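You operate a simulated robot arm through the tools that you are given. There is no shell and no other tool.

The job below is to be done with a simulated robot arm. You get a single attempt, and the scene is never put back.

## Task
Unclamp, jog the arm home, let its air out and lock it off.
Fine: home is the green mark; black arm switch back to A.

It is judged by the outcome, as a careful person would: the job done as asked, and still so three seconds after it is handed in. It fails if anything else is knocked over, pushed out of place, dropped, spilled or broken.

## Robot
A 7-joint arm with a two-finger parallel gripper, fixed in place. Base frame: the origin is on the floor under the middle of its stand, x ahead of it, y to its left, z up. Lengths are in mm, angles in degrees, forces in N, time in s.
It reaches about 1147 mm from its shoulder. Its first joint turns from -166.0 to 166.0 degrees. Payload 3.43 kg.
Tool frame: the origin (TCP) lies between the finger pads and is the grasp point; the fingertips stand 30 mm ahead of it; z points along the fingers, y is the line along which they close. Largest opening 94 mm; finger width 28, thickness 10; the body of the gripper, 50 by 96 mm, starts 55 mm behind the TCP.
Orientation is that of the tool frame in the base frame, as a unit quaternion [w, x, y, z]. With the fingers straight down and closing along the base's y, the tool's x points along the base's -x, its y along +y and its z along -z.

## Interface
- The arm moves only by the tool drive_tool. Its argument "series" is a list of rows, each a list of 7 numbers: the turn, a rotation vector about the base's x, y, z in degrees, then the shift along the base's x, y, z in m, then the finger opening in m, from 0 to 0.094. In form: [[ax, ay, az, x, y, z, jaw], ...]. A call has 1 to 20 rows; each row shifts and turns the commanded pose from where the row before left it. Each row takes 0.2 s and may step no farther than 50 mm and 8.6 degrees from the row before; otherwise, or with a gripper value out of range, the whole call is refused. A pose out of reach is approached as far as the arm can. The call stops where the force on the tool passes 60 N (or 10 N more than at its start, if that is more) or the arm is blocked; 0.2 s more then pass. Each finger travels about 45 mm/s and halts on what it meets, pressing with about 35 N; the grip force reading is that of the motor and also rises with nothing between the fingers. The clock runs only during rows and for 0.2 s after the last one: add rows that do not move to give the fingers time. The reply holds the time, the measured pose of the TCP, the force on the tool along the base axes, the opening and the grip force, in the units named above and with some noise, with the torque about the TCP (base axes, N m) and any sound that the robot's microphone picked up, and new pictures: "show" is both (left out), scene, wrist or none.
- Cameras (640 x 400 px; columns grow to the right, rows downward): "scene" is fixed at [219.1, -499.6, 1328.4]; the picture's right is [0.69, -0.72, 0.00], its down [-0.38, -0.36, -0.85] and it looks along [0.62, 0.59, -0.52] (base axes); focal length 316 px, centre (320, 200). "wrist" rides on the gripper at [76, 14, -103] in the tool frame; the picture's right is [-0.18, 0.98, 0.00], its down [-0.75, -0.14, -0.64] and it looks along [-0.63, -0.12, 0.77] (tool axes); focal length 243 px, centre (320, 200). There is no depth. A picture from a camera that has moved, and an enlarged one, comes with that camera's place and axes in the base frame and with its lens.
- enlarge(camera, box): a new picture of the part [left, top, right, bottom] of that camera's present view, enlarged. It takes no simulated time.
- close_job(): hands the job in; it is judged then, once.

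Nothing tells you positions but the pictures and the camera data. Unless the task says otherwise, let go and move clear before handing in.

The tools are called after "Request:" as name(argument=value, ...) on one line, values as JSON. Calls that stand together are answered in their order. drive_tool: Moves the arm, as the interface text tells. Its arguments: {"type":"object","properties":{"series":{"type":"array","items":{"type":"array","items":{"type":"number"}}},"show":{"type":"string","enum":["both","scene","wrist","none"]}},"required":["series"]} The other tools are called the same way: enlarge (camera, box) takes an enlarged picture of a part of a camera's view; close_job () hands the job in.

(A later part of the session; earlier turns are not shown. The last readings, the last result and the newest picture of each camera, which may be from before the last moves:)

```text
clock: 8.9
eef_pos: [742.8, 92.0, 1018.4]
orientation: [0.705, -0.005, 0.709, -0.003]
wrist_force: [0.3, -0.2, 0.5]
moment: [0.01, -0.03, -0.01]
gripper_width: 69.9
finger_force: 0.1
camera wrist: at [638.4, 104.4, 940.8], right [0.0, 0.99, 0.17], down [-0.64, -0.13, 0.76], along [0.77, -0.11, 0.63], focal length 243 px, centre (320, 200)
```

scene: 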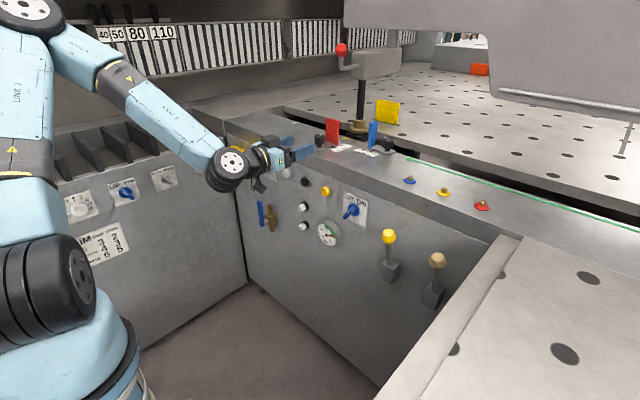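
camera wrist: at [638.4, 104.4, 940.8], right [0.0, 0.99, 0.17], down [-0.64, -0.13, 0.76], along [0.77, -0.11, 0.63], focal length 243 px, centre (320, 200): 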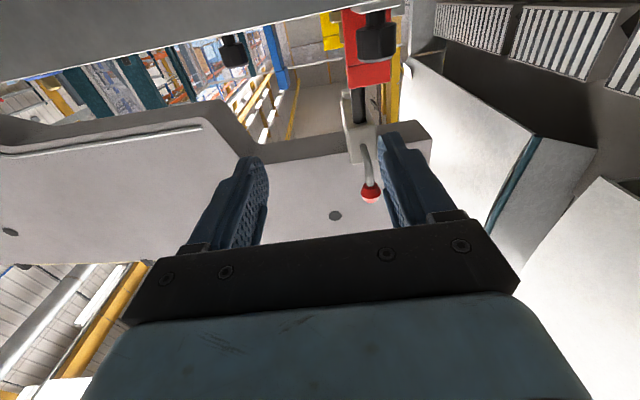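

The tool is now level, pointing at the panel. I'll lower it to the UP/DN selector at a standoff and roll about +28° to match the lever's angle.

Request:
drive_tool(series=[[4.67, 0, 0, 0, -0.022, -0.032, 0.07], [4.67, 0, 0, 0, -0.022, -0.032, 0.07], [4.67, 0, 0, 0, -0.022, -0.032, 0.07], [4.67, 0, 0, 0, -0.022, -0.032, 0.07], [4.67, 0, 0, 0, -0.022, -0.032, 0.07], [4.67, 0, 0, 0, -0.022, -0.03, 0.07], [0, 0, 0, 0, 0, 0, 0.06]])

```text
clock: 10.5
eef_pos: [738.9, -39.4, 826.1]
orientation: [0.685, 0.165, 0.689, 0.168]
wrist_force: [-0.5, -0.1, -0.1]
moment: [-0.02, 0.02, 0.02]
gripper_width: 60.0
finger_force: 0.1
camera wrist: at [636.7, 7.0, 763.8], right [0.0, 0.79, 0.61], down [-0.64, -0.47, 0.61], along [0.77, -0.39, 0.5], focal length 243 px, centre (320, 200)
```

scene: 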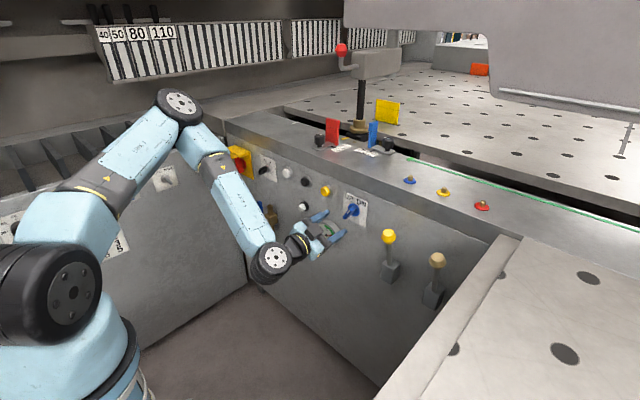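
wrist: 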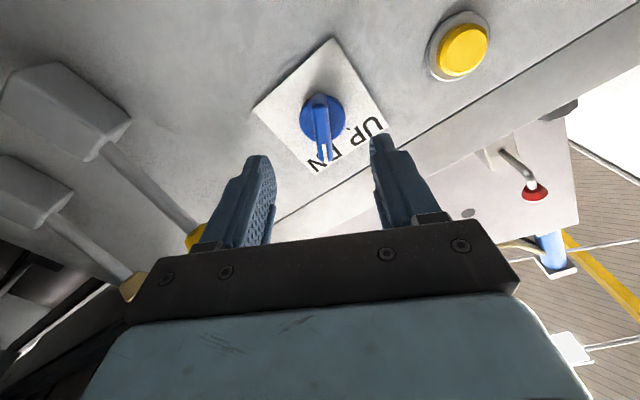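

Request:
enlarge(camera="wrist", box=[270, 70, 370, 190])

```text
3.33 times, centred on (320, 130) of wrist
camera zoom: at [636.7, 7.0, 763.8], right [0.0, 0.79, 0.61], down [-0.64, -0.47, 0.61], along [0.77, -0.39, 0.5], focal length 809 px, centre (320, 433)
```

zoom: 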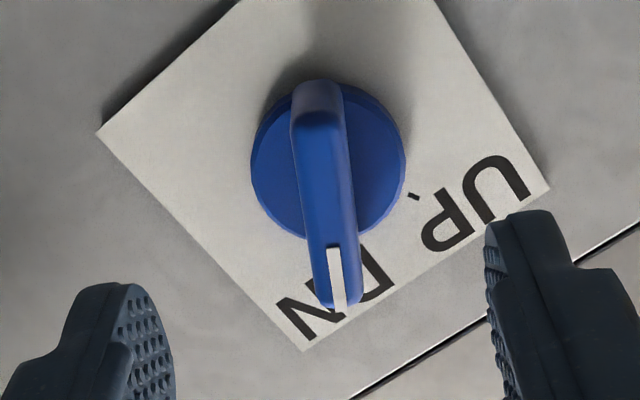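

The lever is centred between the fingers. I'll move in and close on it.

Request:
drive_tool(series=[[0, 0, 0, 0.02, 0, 0, 0.06], [0, 0, 0, 0.02, 0, 0, 0.06], [0, 0, 0, 0.02, 0, 0, 0.06], [0, 0, 0, 0, 0, 0, 0.04], [0, 0, 0, 0, 0, 0, 0.02], [0, 0, 0, 0, 0, 0, 0.01], [0, 0, 0, 0, 0, 0, 0.005]])

```text
clock: 12.1
eef_pos: [801.5, -38.7, 828.8]
orientation: [0.686, 0.165, 0.689, 0.168]
wrist_force: [-1.3, 12.0, 5.6]
moment: [0.04, 0.37, -0.25]
gripper_width: 12.1
finger_force: 28.7
camera wrist: at [698.3, 7.2, 766.2], right [0.0, 0.79, 0.61], down [-0.64, -0.47, 0.61], along [0.77, -0.39, 0.5], focal length 243 px, centre (320, 200)
```

scene: 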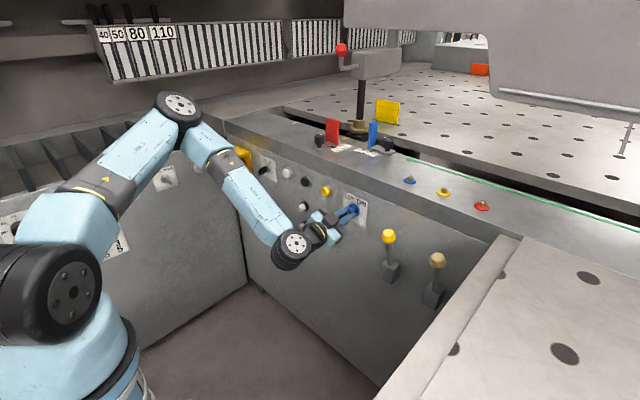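
wrist: 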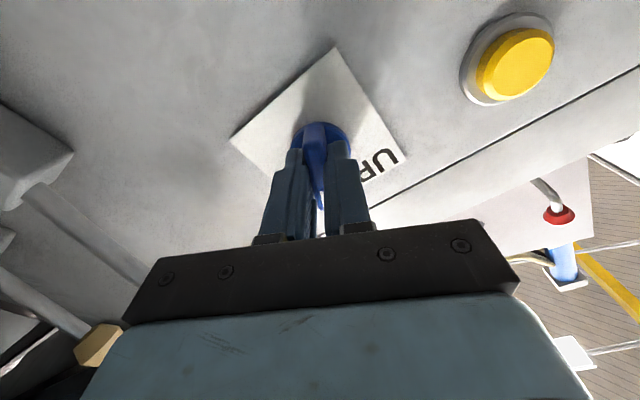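

Gripped (12 mm). Now I'll turn it toward UP in steps and watch the arm.

Request:
drive_tool(series=[[-7, 0, 0, 0, 0.001, 0, 0.005], [-7, 0, 0, 0, 0, 0, 0.005], [-7, 0, 0, 0, 0, 0, 0.005], [-7, 0, 0, 0, 0, 0, 0.005], [0, 0, 0, 0, 0, 0, 0.005]])

```text
clock: 13.3
eef_pos: [802.1, -40.5, 829.1]
orientation: [0.705, -0.005, 0.709, -0.005]
wrist_force: [33.7, -30.2, 11.0]
moment: [0.07, -0.3, -0.15]
gripper_width: 12.2
finger_force: 44.6
camera wrist: at [697.4, -27.0, 750.8], right [0.0, 0.99, 0.17], down [-0.64, -0.13, 0.76], along [0.77, -0.11, 0.63], focal length 243 px, centre (320, 200)
```

scene: 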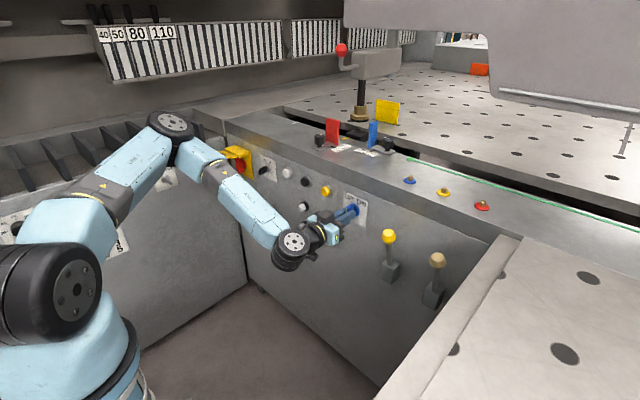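
wrist: 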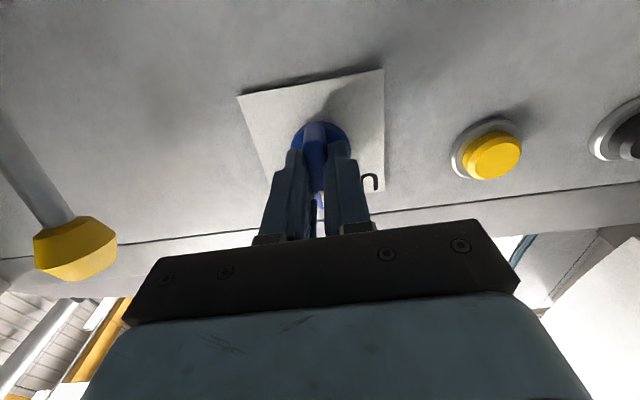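

Request:
drive_tool(series=[[-7, 0, 0, 0.001, -0.0015, 0, 0.005], [-7, 0, 0, 0, 0, 0, 0.005], [-7, 0, 0, 0, 0, 0, 0.005], [-7, 0, 0, 0, 0, 0, 0.005], [-2, 0, 0, 0, 0, 0, 0.005]])

Request:
enlarge(camera="scene", box=[305, 30, 425, 172])

Request:
enlarge(camera="wrist", box=[220, 60, 420, 250])

```text
clock: 14.5
eef_pos: [801.0, -40.2, 828.3]
orientation: [0.678, -0.187, 0.685, -0.188]
wrist_force: [-1.0, -24.8, -1.4]
moment: [0.75, 0.09, -0.83]
gripper_width: 12.1
finger_force: 44.8
camera wrist: at [696.9, -67.5, 755.1], right [0.0, 0.94, -0.34], down [-0.64, 0.27, 0.72], along [0.77, 0.22, 0.6], focal length 243 px, centre (320, 200)
```

scene: 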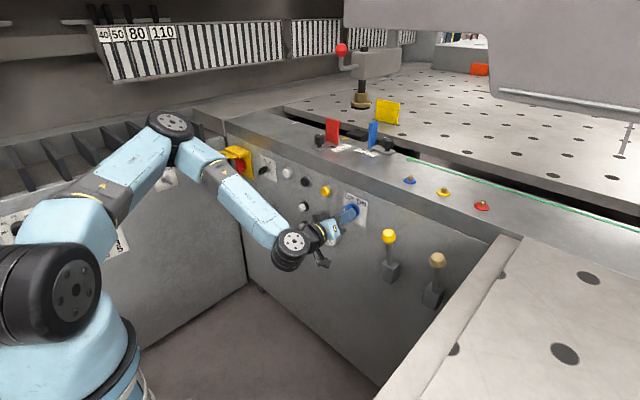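
wrist: 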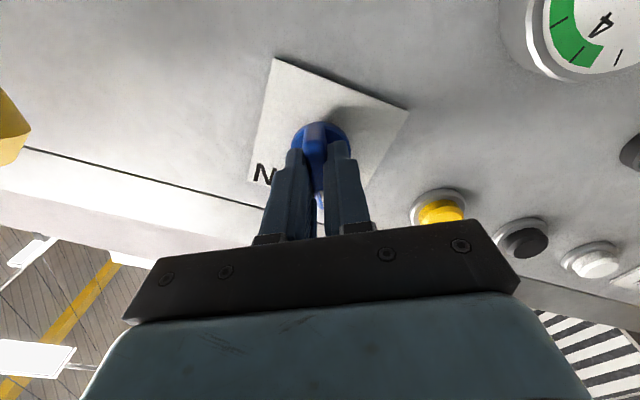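

```text
2.82 times, centred on (365, 101) of scene
camera zoom: at [219.1, -499.6, 1328.4], right [0.69, -0.72, 0.0], down [-0.38, -0.36, -0.85], along [0.62, 0.59, -0.52], focal length 889 px, centre (193, 479)
```

zoom: 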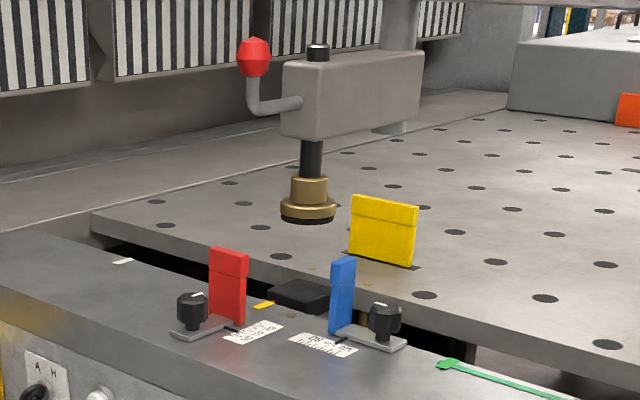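

```text
2.11 times, centred on (320, 155) of wrist
camera zoom: at [696.9, -67.5, 755.1], right [0.0, 0.94, -0.34], down [-0.64, 0.27, 0.72], along [0.77, 0.22, 0.6], focal length 511 px, centre (320, 295)
```

zoom: 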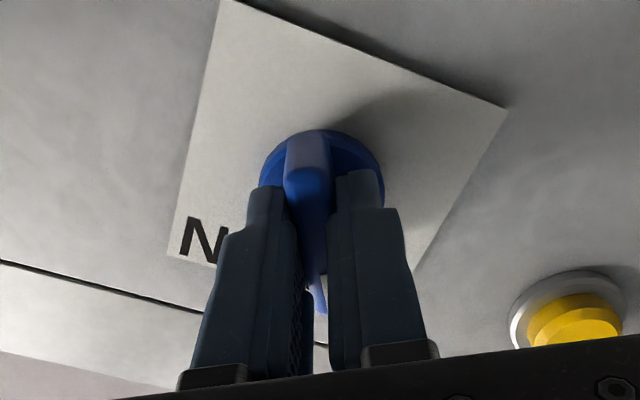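

The rod rose off its block: UP is the unclamp. I'll release the lever and back straight out.

Request:
drive_tool(series=[[0, 0, 0, 0, 0, 0, 0.03], [0, 0, 0, 0, 0, 0, 0.06], [0, 0, 0, 0, 0, 0, 0.06], [0, 0, 0, -0.025, 0, 0, 0.06], [0, 0, 0, -0.025, 0, 0, 0.06], [0, 0, 0, -0.025, 0, 0, 0.06], [0, 0, 0, 0, 0, 0, 0.06]])

Request:
enlarge(camera="scene", box=[240, 140, 400, 260])

Request:
enlarge(camera="wrist", box=[220, 40, 420, 200])

```text
clock: 16.1
eef_pos: [726.4, -37.4, 828.2]
orientation: [0.68, -0.188, 0.684, -0.186]
wrist_force: [-1.0, -0.6, -0.5]
moment: [0.04, 0.01, -0.03]
gripper_width: 60.0
finger_force: 0.1
camera wrist: at [621.7, -64.0, 755.1], right [0.0, 0.94, -0.34], down [-0.64, 0.26, 0.72], along [0.77, 0.22, 0.6], focal length 243 px, centre (320, 200)
```

scene: 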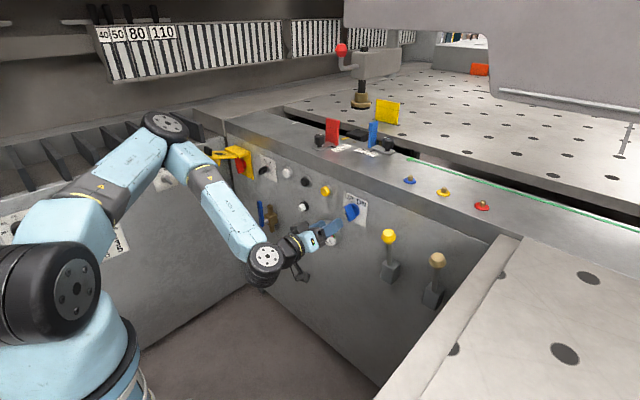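
wrist: 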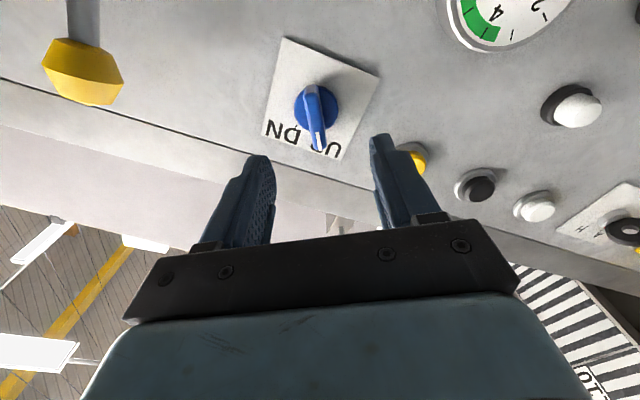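

```text
3.33 times, centred on (320, 200) of scene
camera zoom: at [219.1, -499.6, 1328.4], right [0.69, -0.72, 0.0], down [-0.38, -0.36, -0.85], along [0.62, 0.59, -0.52], focal length 1052 px, centre (320, 200)
```

zoom: 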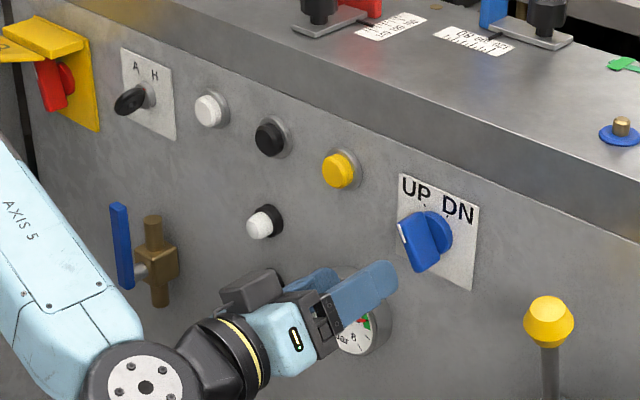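

```text
2.50 times, centred on (320, 120) of wrist
camera zoom: at [621.7, -64.0, 755.1], right [0.0, 0.94, -0.34], down [-0.64, 0.26, 0.72], along [0.77, 0.22, 0.6], focal length 606 px, centre (320, 400)
```

zoom: 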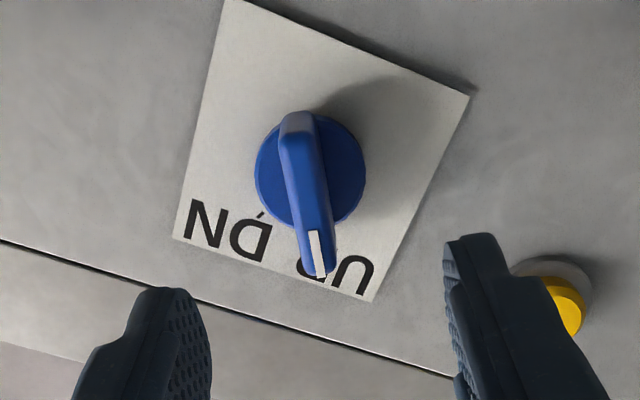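

The lever is confirmed at UP. Next I'll roll back level and move in front of the A/H switch to read it.

Request:
drive_tool(series=[[6, 0, 0, -0.005, 0.045, 0, 0.06], [6, 0, 0, -0.005, 0.045, 0, 0.06], [6, 0, 0, 0, 0.045, 0, 0.06], [6, 0, 0, 0, 0.045, 0, 0.06], [6, 0, 0, 0, 0.045, 0, 0.06], [1, 0, 0, 0, 0.045, 0, 0.06], [0, 0, 0, 0, 0.045, 0, 0.06], [0, 0, 0, 0, 0.045, 0, 0.06], [0, 0, 0, 0, 0, 0, 0.06]])

```text
clock: 18.1
eef_pos: [717.4, 321.9, 827.1]
orientation: [0.705, 0.001, 0.709, 0.002]
wrist_force: [0.2, 0.3, 1.0]
moment: [0.0, -0.02, 0.03]
gripper_width: 60.2
finger_force: 0.2
camera wrist: at [612.6, 335.8, 750.0], right [0.0, 0.98, 0.19], down [-0.64, -0.15, 0.76], along [0.77, -0.12, 0.63], focal length 243 px, centre (320, 200)
```

scene: 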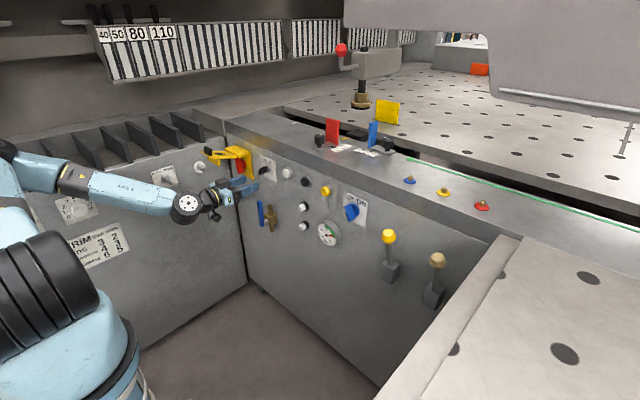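
wrist: 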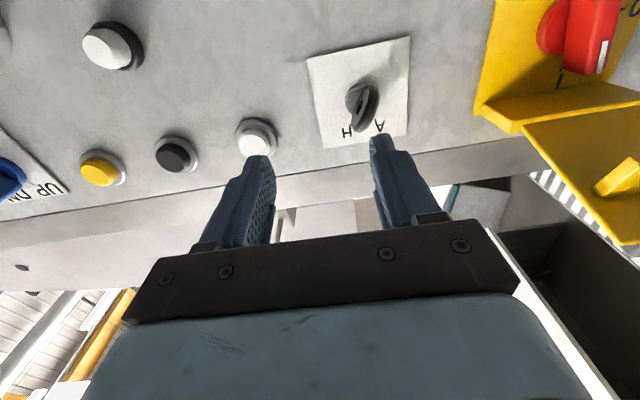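

Request:
enlarge(camera="wrist", box=[300, 30, 430, 160])

Request:
enlarge(camera="wrist", box=[470, 0, 640, 250])

Request:
enlarge(camera="wrist", box=[70, 0, 300, 200])

```text
3.08 times, centred on (365, 95) of wrist
camera zoom: at [612.6, 335.8, 750.0], right [0.0, 0.98, 0.19], down [-0.64, -0.15, 0.76], along [0.77, -0.12, 0.63], focal length 746 px, centre (182, 523)
```

zoom: 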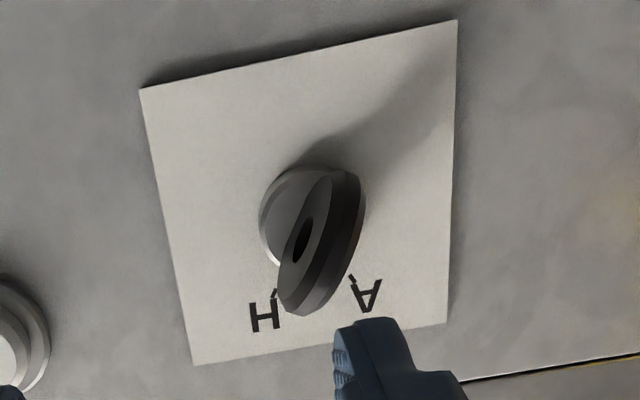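

```text
1.60 times, centred on (555, 125) of wrist
camera zoom: at [612.6, 335.8, 750.0], right [0.0, 0.98, 0.19], down [-0.64, -0.15, 0.76], along [0.77, -0.12, 0.63], focal length 388 px, centre (-56, 320)
```

zoom: 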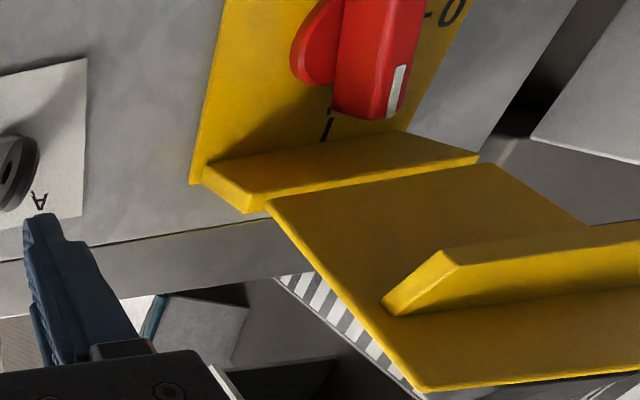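

```text
2.00 times, centred on (185, 100) of wrist
camera zoom: at [612.6, 335.8, 750.0], right [0.0, 0.98, 0.19], down [-0.64, -0.15, 0.76], along [0.77, -0.12, 0.63], focal length 485 px, centre (590, 400)
```

zoom: 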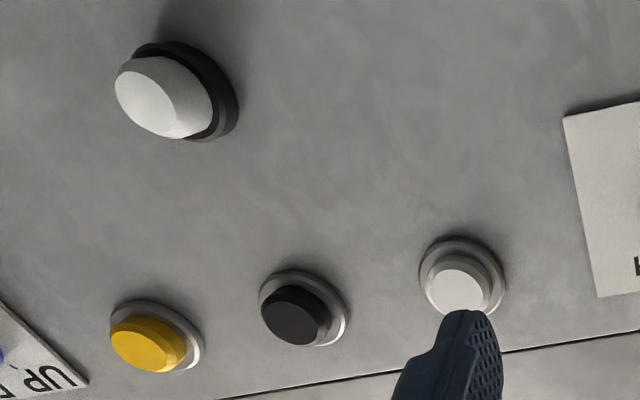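

The A/H knob is at H (hand), so jogging should be possible; isolator is at I (up) with O to its left. I'll close the fingers and try the white button gently, watching the arm.

Request:
drive_tool(series=[[0, 0, 0, 0.01, -0.037, 0.011, 0.03], [0, 0, 0, 0.02, -0.037, 0.011, 0.0], [0, 0, 0, 0.02, 0, 0, 0.0], [0, 0, 0, 0.015, 0, 0, 0.0], [0, 0, 0, 0, 0, 0, 0.0], [0, 0, 0, 0.01, 0, 0, 0.0], [0, 0, 0, 0, 0, 0, 0.0]])

```text
clock: 19.7
eef_pos: [790.4, 245.9, 851.3]
orientation: [0.705, 0.0, 0.709, 0.003]
wrist_force: [1.1, 0.2, -0.1]
moment: [0.02, 0.02, 0.02]
gripper_width: 0.2
finger_force: 32.8
camera wrist: at [687.0, 260.4, 773.8], right [0.0, 0.98, 0.19], down [-0.64, -0.15, 0.76], along [0.77, -0.12, 0.63], focal length 243 px, centre (320, 200)
```

scene: 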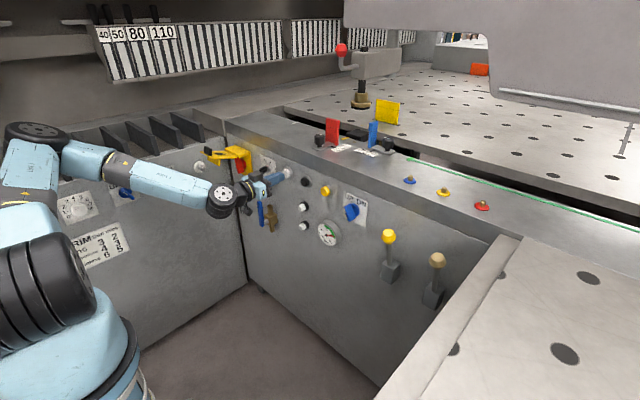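
wrist: 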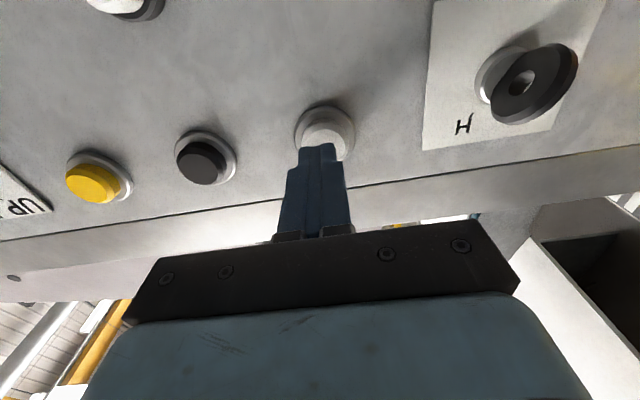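

Request:
enlarge(camera="wrist", box=[270, 80, 380, 180])

Request:
enlarge(camera="scene", box=[255, 155, 325, 200])

```text
4.00 times, centred on (325, 130) of wrist
camera zoom: at [687.0, 260.4, 773.8], right [0.0, 0.98, 0.19], down [-0.64, -0.15, 0.76], along [0.77, -0.12, 0.63], focal length 970 px, centre (300, 480)
```

zoom: 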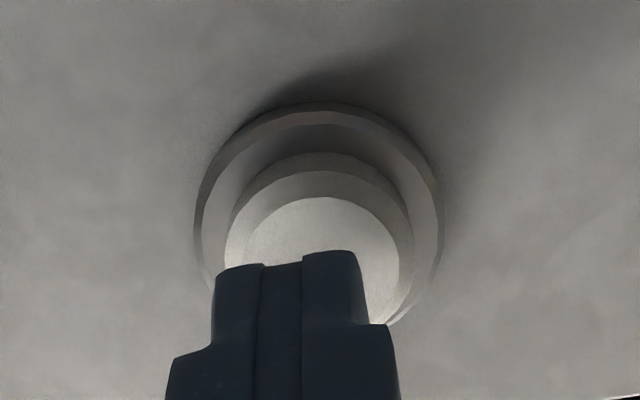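

```text
8.89 times, centred on (290, 178) of scene
camera zoom: at [219.1, -499.6, 1328.4], right [0.69, -0.72, 0.0], down [-0.38, -0.36, -0.85], along [0.62, 0.59, -0.52], focal length 2806 px, centre (587, 400)
```

zoom: 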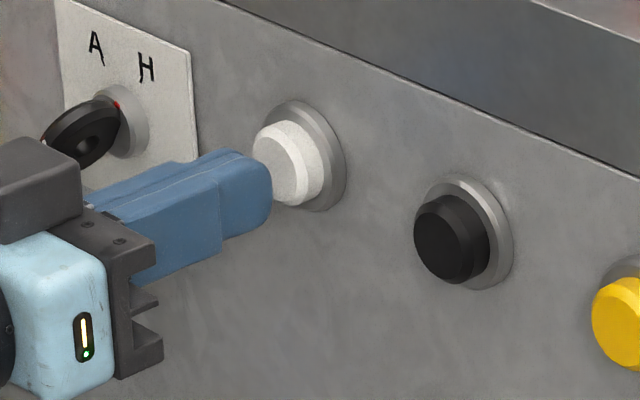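

Aligned with the white button. Pressing slowly now.

Request:
drive_tool(series=[[0, 0, 0, 0.008, 0.004, 0, 0.0], [0, 0, 0, 0.006, 0, 0, 0.0], [0, 0, 0, 0.004, 0, 0, 0.0], [0, 0, 0, 0.003, 0, 0, 0.0]], show="scene")

```text
clock: 20.7
eef_pos: [810.7, 249.9, 851.1]
orientation: [0.705, 0.0, 0.709, 0.002]
wrist_force: [-32.4, 0.8, -3.5]
moment: [0.14, 0.0, 0.0]
gripper_width: 0.0
finger_force: 33.1
heard: click
```

scene: 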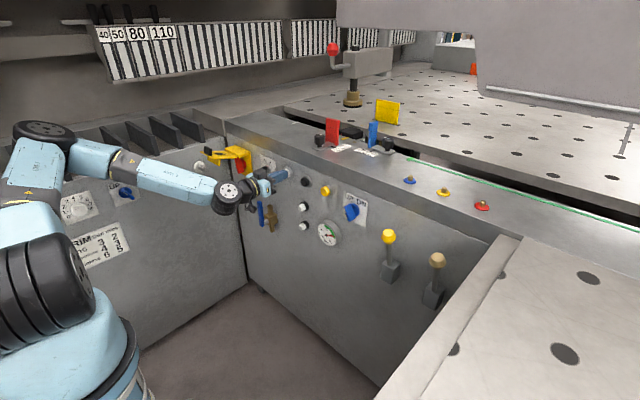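

White jogs the arm the wrong way (+y, away from green), so black should be the other direction. I'll release and go to black.

Request:
drive_tool(series=[[0, 0, 0, -0.03, 0, 0, 0.0], [0, 0, 0, 0, -0.046, 0, 0.0], [0, 0, 0, 0, -0.046, 0, 0.0], [0, 0, 0, 0, 0, 0, 0.0], [0, 0, 0, 0, 0, 0, 0.0]])

Request:
enlarge(camera="wrist", box=[270, 80, 380, 180])

Request:
enlarge(camera="scene", box=[305, 30, 425, 172])

```text
clock: 21.9
eef_pos: [783.4, 156.5, 847.7]
orientation: [0.705, 0.001, 0.709, 0.002]
wrist_force: [0.1, 0.2, 0.1]
moment: [-0.01, 0.01, 0.02]
gripper_width: 0.0
finger_force: 33.6
camera wrist: at [679.0, 170.6, 770.7], right [0.0, 0.98, 0.19], down [-0.64, -0.15, 0.76], along [0.77, -0.12, 0.63], focal length 243 px, centre (320, 200)
```

scene: 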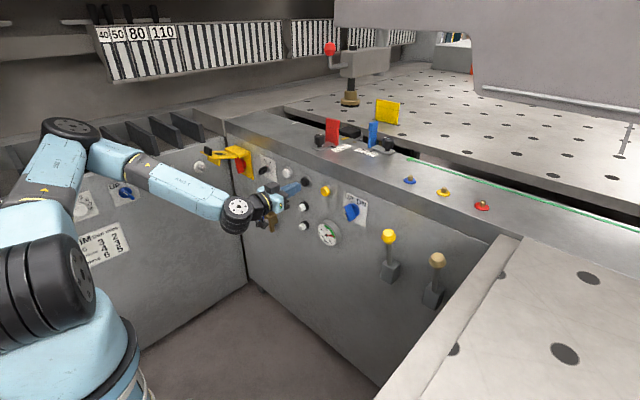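
wrist: 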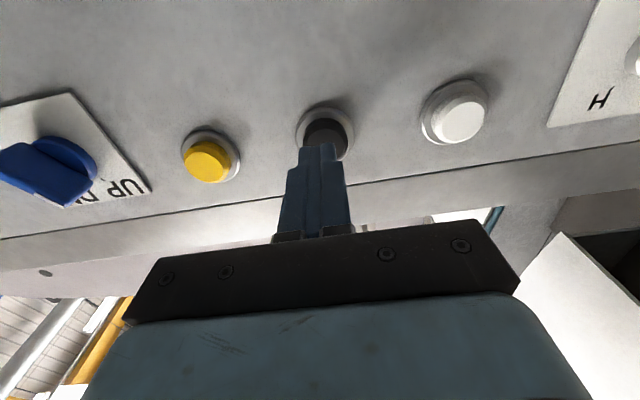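

```text
4.00 times, centred on (325, 130) of wrist
camera zoom: at [679.0, 170.6, 770.7], right [0.0, 0.98, 0.19], down [-0.64, -0.15, 0.76], along [0.77, -0.12, 0.63], focal length 970 px, centre (300, 480)
```

zoom: 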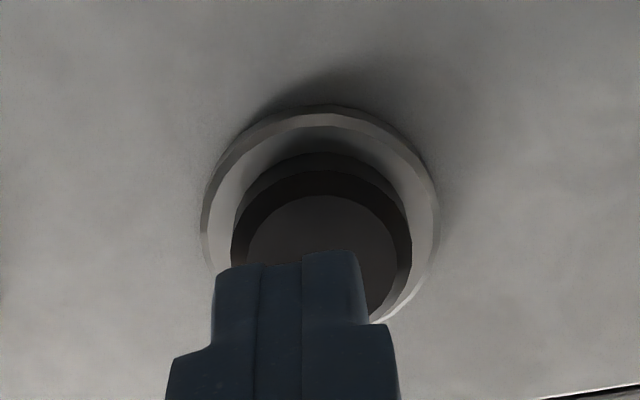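

```text
2.82 times, centred on (365, 101) of scene
camera zoom: at [219.1, -499.6, 1328.4], right [0.69, -0.72, 0.0], down [-0.38, -0.36, -0.85], along [0.62, 0.59, -0.52], focal length 889 px, centre (193, 479)
```

zoom: 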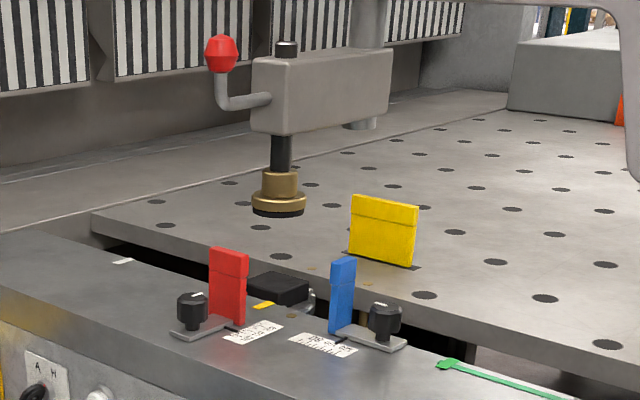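

The arm moved about 45 mm to +y. Now pressing black in the same way.

Request:
drive_tool(series=[[0, 0, 0, 0.012, 0.003, 0.004, 0.0], [0, 0, 0, 0.01, 0, 0, 0.0], [0, 0, 0, 0.005, 0, 0, 0.0], [0, 0, 0, 0.003, 0, 0, 0.0]], show="scene")

```text
clock: 22.9
eef_pos: [811.3, 161.6, 853.1]
orientation: [0.704, 0.002, 0.71, 0.0]
wrist_force: [-34.9, -3.2, -9.9]
moment: [0.09, 0.19, -0.1]
gripper_width: 0.0
finger_force: 32.9
heard: click
```

scene: 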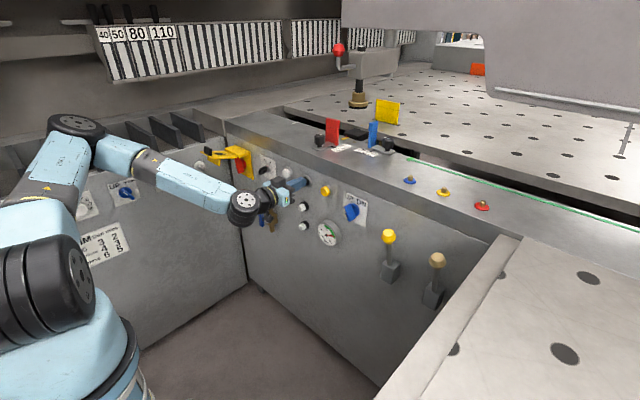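

Black moves it toward green. I'll keep holding in short bursts and measure progress.

Request:
drive_tool(series=[[0, 0, 0, 0, 0, 0, 0.0], [0, 0, 0, 0, 0, 0, 0.0]], show="scene")

Request:
enlarge(camera="scene", box=[325, 90, 445, 170])

```text
clock: 23.5
eef_pos: [811.4, 162.0, 854.7]
orientation: [0.704, 0.0, 0.71, 0.002]
wrist_force: [-50.9, -5.8, -19.0]
moment: [0.01, 0.44, -0.17]
gripper_width: 0.1
finger_force: 32.7
```

scene: 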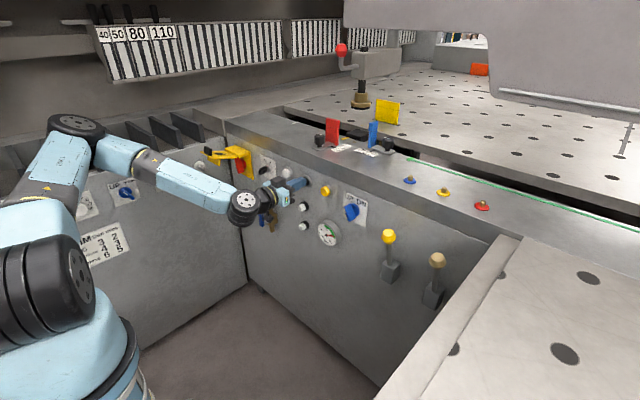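

```text
5.00 times, centred on (385, 130) of scene
camera zoom: at [219.1, -499.6, 1328.4], right [0.69, -0.72, 0.0], down [-0.38, -0.36, -0.85], along [0.62, 0.59, -0.52], focal length 1578 px, centre (-5, 550)
```

zoom: 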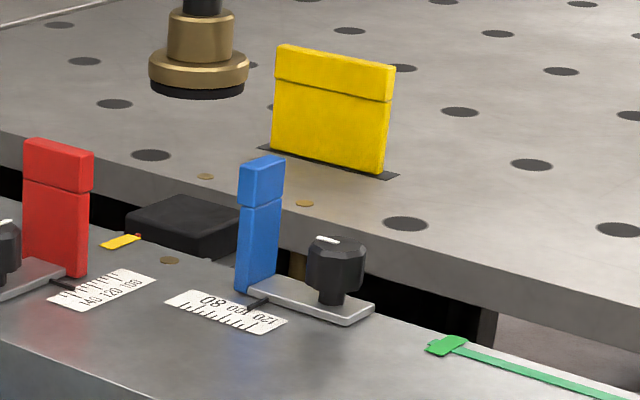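

Request:
drive_tool(series=[[0, 0, 0, -0.001, 0, -0.002, 0.0], [0, 0, 0, 0, 0, 0, 0.0], [0, 0, 0, 0, 0, 0, 0.0]], show="scene")

Request:
enlarge(camera="scene", box=[325, 90, 445, 170])

```text
clock: 24.3
eef_pos: [812.1, 161.9, 853.4]
orientation: [0.706, 0.001, 0.708, 0.002]
wrist_force: [-34.6, -7.1, -4.0]
moment: [0.01, 0.05, -0.22]
gripper_width: 0.0
finger_force: 33.1
```

scene: 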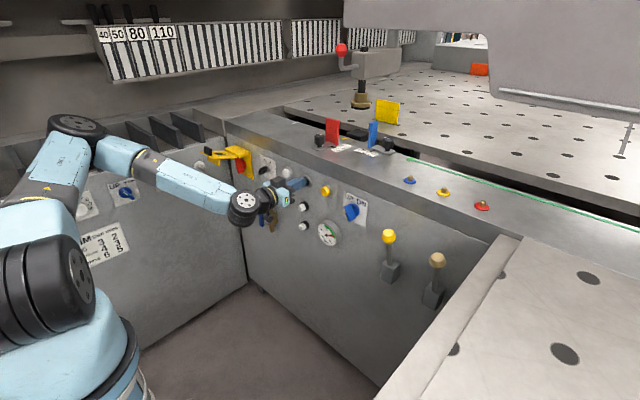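

```text
5.00 times, centred on (385, 130) of scene
camera zoom: at [219.1, -499.6, 1328.4], right [0.69, -0.72, 0.0], down [-0.38, -0.36, -0.85], along [0.62, 0.59, -0.52], focal length 1578 px, centre (-5, 550)
```

zoom: 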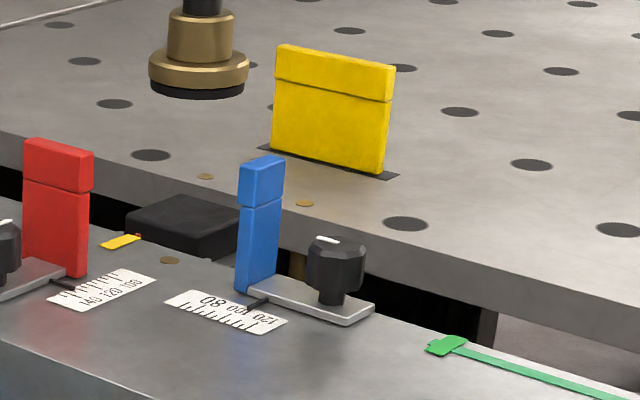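

The arm stopped at the yellow mark while still held; perhaps each press runs only to the next mark. I'll release and press again.

Request:
drive_tool(series=[[0, 0, 0, -0.012, 0, -0.001, 0.0], [0, 0, 0, 0, 0, 0, 0.0], [0, 0, 0, 0.006, 0, 0, 0.0], [0, 0, 0, 0.005, 0, 0, 0.0], [0, 0, 0, 0.001, 0, 0, 0.0], [0, 0, 0, 0, 0, 0, 0.0]], show="scene")

Request:
enlarge(camera="scene", box=[325, 90, 445, 170])

```text
clock: 25.7
eef_pos: [811.6, 162.2, 850.5]
orientation: [0.705, 0.0, 0.71, 0.003]
wrist_force: [-31.0, 4.1, -2.1]
moment: [0.04, -0.12, 0.11]
gripper_width: 0.1
finger_force: 33.1
heard: click
```

scene: 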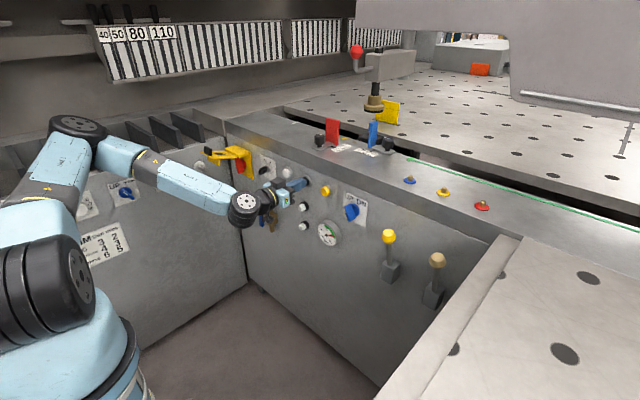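

```text
5.00 times, centred on (385, 130) of scene
camera zoom: at [219.1, -499.6, 1328.4], right [0.69, -0.72, 0.0], down [-0.38, -0.36, -0.85], along [0.62, 0.59, -0.52], focal length 1578 px, centre (-5, 550)
```

zoom: 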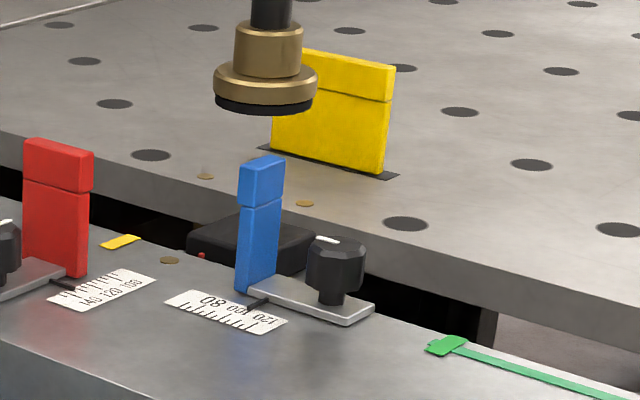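

The arm passed yellow after the second press. Before it goes by the blue stop, I'll release and check clearance there.

Request:
drive_tool(series=[[0, 0, 0, -0.03, 0, 0, 0.0], [0, 0, 0, -0.02, 0, 0, 0.0]], show="scene")

Request:
enlarge(camera="scene", box=[340, 110, 430, 170])

```text
clock: 26.3
eef_pos: [763.6, 161.3, 850.1]
orientation: [0.705, 0.001, 0.709, 0.003]
wrist_force: [0.3, -0.3, -0.1]
moment: [-0.02, -0.02, 0.01]
gripper_width: 0.0
finger_force: 32.8
```

scene: 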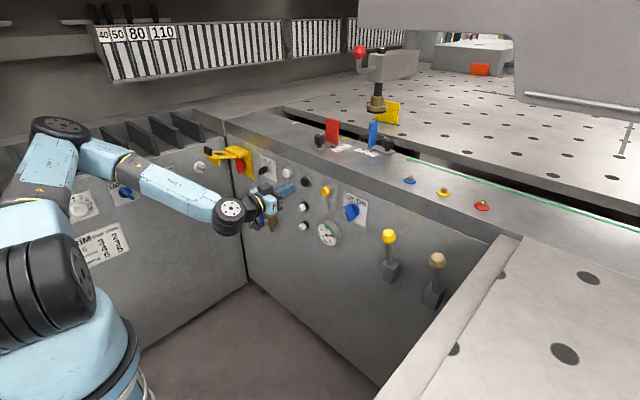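

```text
6.67 times, centred on (385, 140) of scene
camera zoom: at [219.1, -499.6, 1328.4], right [0.69, -0.72, 0.0], down [-0.38, -0.36, -0.85], along [0.62, 0.59, -0.52], focal length 2104 px, centre (-113, 600)
```

zoom: 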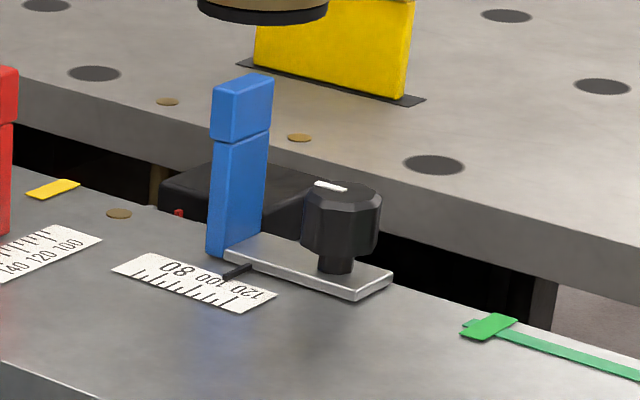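

Clearance near the blue stop looks tight, so I'll raise the wrist camera for a look from above before jogging on.

Request:
drive_tool(series=[[0, 5.6, 0, -0.015, -0.012, 0.03, 0.0], [0, 5.6, 0, -0.01, -0.012, 0.044, 0.0], [0, 5.6, 0, -0.005, -0.012, 0.044, 0.0], [0, 5.6, 0, -0.005, -0.012, 0.046, 0.0], [0, 5.6, 0, 0, -0.012, 0.046, 0.0], [0, 5.6, 0, 0, -0.012, 0.046, 0.0], [0, 5.6, 0, 0, -0.012, 0.046, 0.0], [0, 5.6, 0, 0, -0.012, 0.046, 0.0], [0, 0, 0, 0, 0, 0, 0.0]])

```text
clock: 28.5
eef_pos: [726.3, -34.6, 1201.8]
orientation: [0.379, 0.08, 0.921, -0.03]
wrist_force: [-0.4, -0.3, -0.3]
moment: [0.02, 0.02, 0.05]
gripper_width: 0.2
finger_force: 33.0
stopped in row 9: the arm was blocked; the commanded pose is now the measured one
camera wrist: at [603.2, 1.0, 1219.2], right [0.3, 0.95, 0.14], down [0.06, -0.16, 0.99], along [0.95, -0.28, -0.1], focal length 243 px, centre (320, 200)
```

scene: 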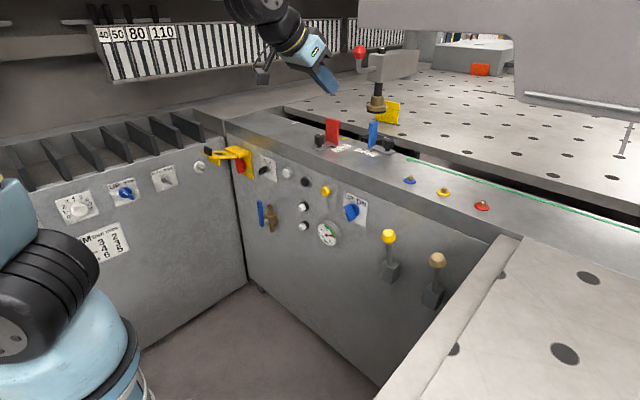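
wrist: 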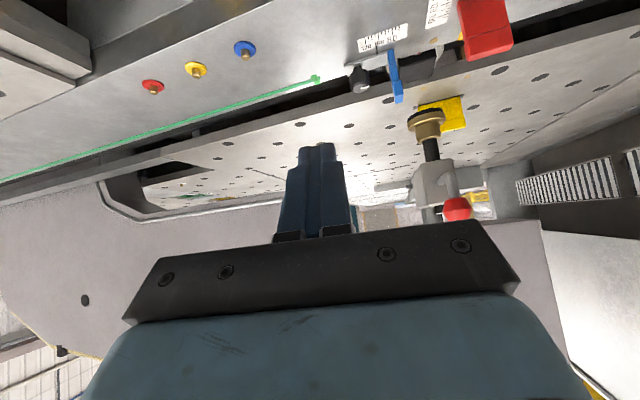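

Request:
enlarge(camera="wrist", box=[300, 10, 520, 150])

Request:
enlarge(camera="wrist", box=[350, 30, 450, 110])

Request:
enlarge(camera="wrist", box=[0, 0, 320, 200])

```text
2.86 times, centred on (410, 80) of wrist
camera zoom: at [603.2, 1.0, 1219.2], right [0.3, 0.95, 0.14], down [0.06, -0.16, 0.99], along [0.95, -0.28, -0.1], focal length 693 px, centre (63, 543)
```

zoom: 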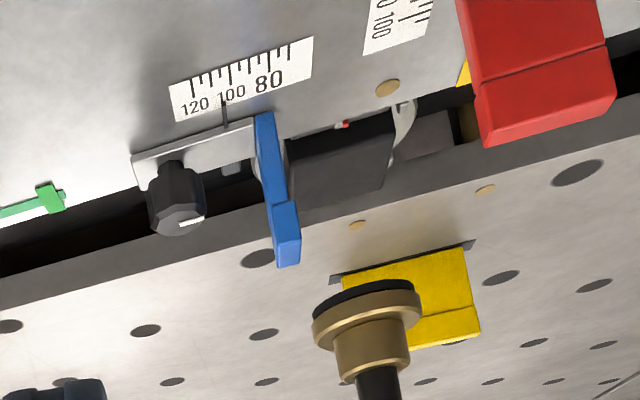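

```text
5.00 times, centred on (400, 70) of wrist
camera zoom: at [603.2, 1.0, 1219.2], right [0.3, 0.95, 0.14], down [0.06, -0.16, 0.99], along [0.95, -0.28, -0.1], focal length 1213 px, centre (-80, 850)
```

zoom: 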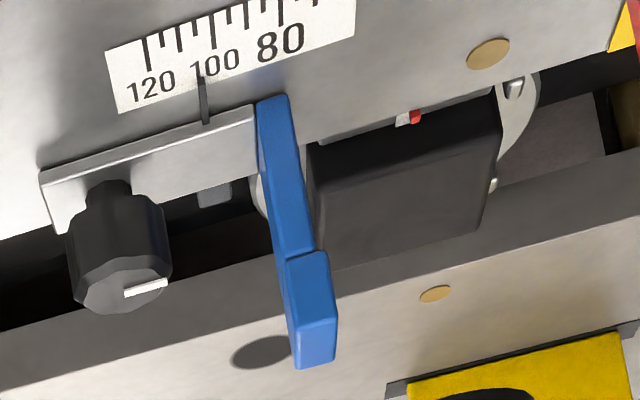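

```text
2.00 times, centred on (160, 100) of wrist
camera zoom: at [603.2, 1.0, 1219.2], right [0.3, 0.95, 0.14], down [0.06, -0.16, 0.99], along [0.95, -0.28, -0.1], focal length 485 px, centre (640, 400)
```

zoom: 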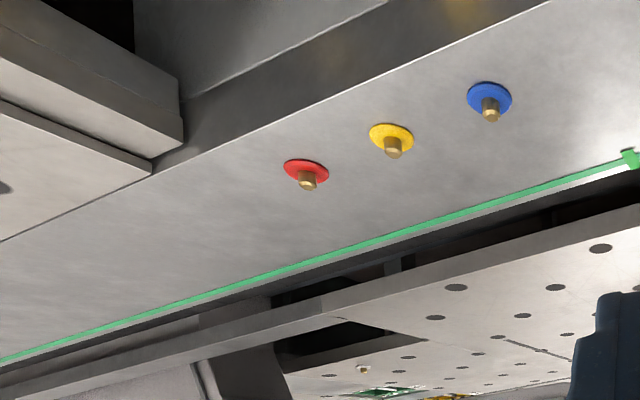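

The carriage runs inside the slot behind the blue stop, with the pointer at the slot edge, so it appears to pass. I'll go back to the black button and jog in short bursts while watching the blue stop.

Request:
drive_tool(series=[[-0.47, -5.03, 1.02, 0.0, 0.022, -0.039, 0.0], [-0.47, -5.03, 1.02, 0.0, 0.022, -0.039, 0.0], [-0.47, -5.03, 1.02, 0.0, 0.022, -0.039, 0.0], [-0.47, -5.03, 1.02, 0.0, 0.022, -0.039, 0.0], [-0.47, -5.03, 1.02, 0.005, 0.022, -0.039, 0.0], [0, 0, 0, 0, 0, 0, 0.0]], show="scene")

```text
clock: 29.9
eef_pos: [732.5, 75.4, 1008.2]
orientation: [0.575, 0.036, 0.817, -0.014]
wrist_force: [-0.1, 0.1, 0.4]
moment: [0.01, 0.0, 0.01]
gripper_width: 0.0
finger_force: 32.6
```

scene: 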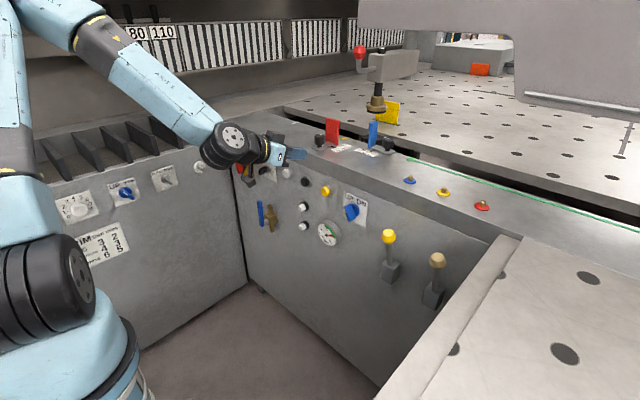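

Request:
drive_tool(series=[[-0.45, -4.95, 1.02, 0.0, 0.0215, -0.039, 0.0], [-0.45, -4.95, 1.02, 0.005, 0.0215, -0.039, 0.0], [-0.45, -4.95, 1.02, 0.01, 0.0215, -0.039, 0.0], [-0.45, -4.95, 1.02, 0.012, 0.0215, -0.04, 0.0], [0, 0, 0, 0.015, 0, 0, 0.0], [0, 0, 0, 0, 0, 0, 0.0]])

Request:
enlarge(camera="wrist", box=[270, 80, 380, 180])

```text
clock: 31.3
eef_pos: [775.3, 162.1, 852.5]
orientation: [0.706, -0.001, 0.708, 0.0]
wrist_force: [-0.1, 0.8, 1.0]
moment: [0.02, 0.01, 0.01]
gripper_width: 0.0
finger_force: 33.2
camera wrist: at [670.0, 176.7, 774.9], right [0.0, 0.98, 0.18], down [-0.64, -0.14, 0.75], along [0.77, -0.12, 0.63], focal length 243 px, centre (320, 200)
```

scene: 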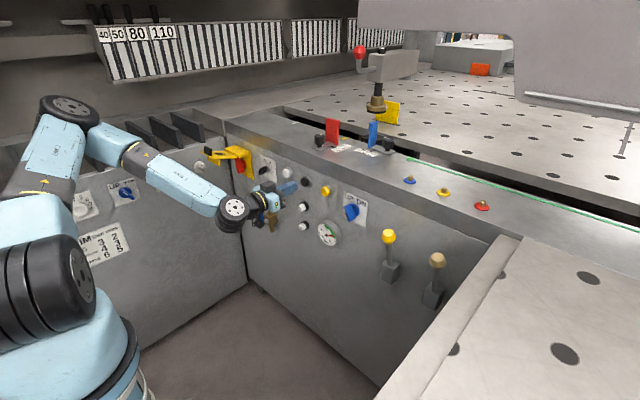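
wrist: 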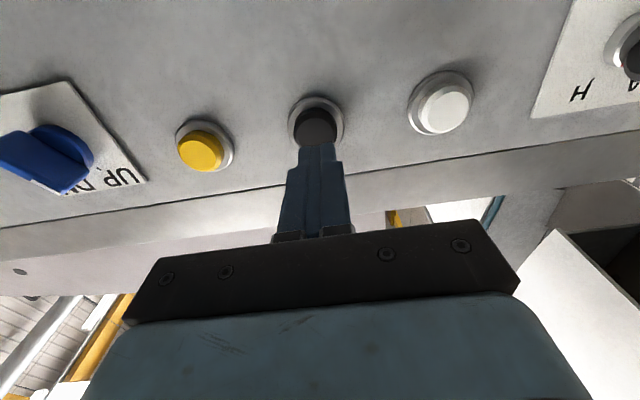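

```text
4.00 times, centred on (325, 130) of wrist
camera zoom: at [670.0, 176.7, 774.9], right [0.0, 0.98, 0.18], down [-0.64, -0.14, 0.75], along [0.77, -0.12, 0.63], focal length 970 px, centre (300, 480)
```

zoom: 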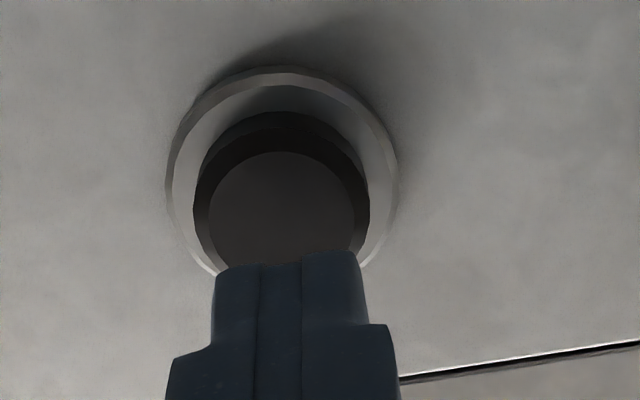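

Request:
drive_tool(series=[[0, 0, 0, 0.018, 0, 0, 0.0], [0, 0, 0, 0.01, 0, 0, 0.0], [0, 0, 0, 0.005, 0, 0, 0.0], [0, 0, 0, 0.003, 0, 0, 0.0]], show="scene")

Request:
enlarge(camera="scene", box=[340, 110, 430, 170])

```text
clock: 32.3
eef_pos: [809.3, 163.5, 849.6]
orientation: [0.706, 0.0, 0.708, -0.001]
wrist_force: [-11.5, 1.1, 0.5]
moment: [-0.02, 0.01, -0.05]
gripper_width: 0.1
finger_force: 33.2
heard: click
```

scene: 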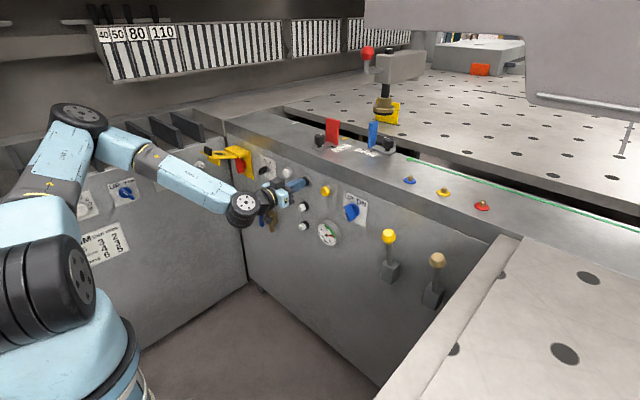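

```text
6.67 times, centred on (385, 140) of scene
camera zoom: at [219.1, -499.6, 1328.4], right [0.69, -0.72, 0.0], down [-0.38, -0.36, -0.85], along [0.62, 0.59, -0.52], focal length 2104 px, centre (-113, 600)
```

zoom: 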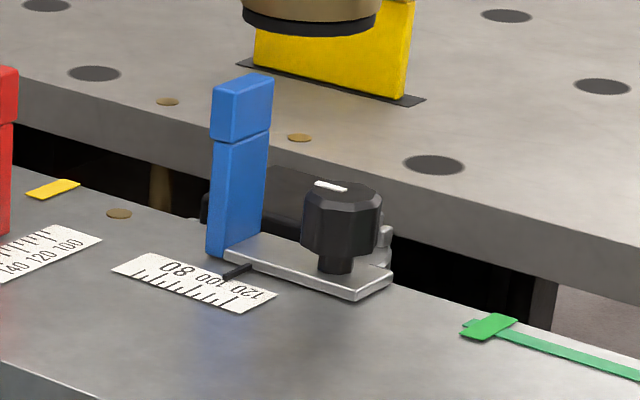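

Passing the blue stop without touching it. Holding on in short bursts.

Request:
drive_tool(series=[[0, 0, 0, 0.001, 0, 0, 0.0], [0, 0, 0, 0, 0, 0, 0.0], [0, 0, 0, 0, 0, 0, 0.0]], show="scene")

Request:
enlarge(camera="scene", box=[355, 120, 445, 180])

```text
clock: 33.1
eef_pos: [810.1, 162.1, 850.9]
orientation: [0.707, -0.001, 0.707, 0.001]
wrist_force: [-14.9, 4.4, -0.5]
moment: [-0.04, 0.01, 0.12]
gripper_width: 0.1
finger_force: 33.6
```

scene: 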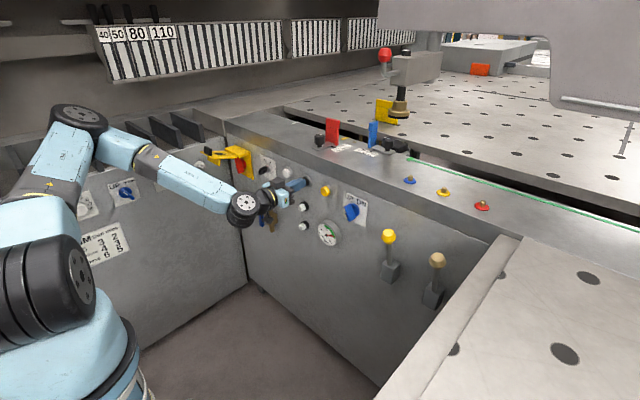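

```text
6.67 times, centred on (400, 150) of scene
camera zoom: at [219.1, -499.6, 1328.4], right [0.69, -0.72, 0.0], down [-0.38, -0.36, -0.85], along [0.62, 0.59, -0.52], focal length 2104 px, centre (-213, 533)
```

zoom: 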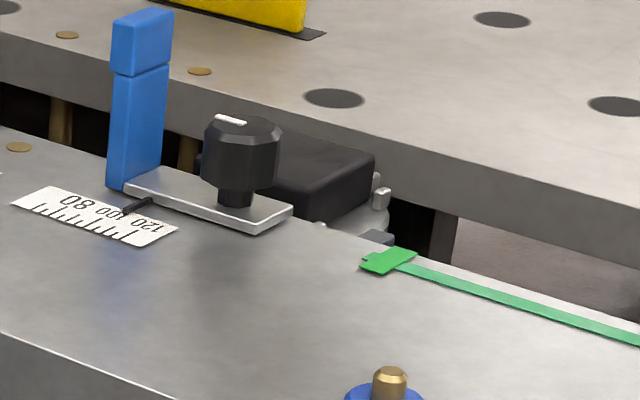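

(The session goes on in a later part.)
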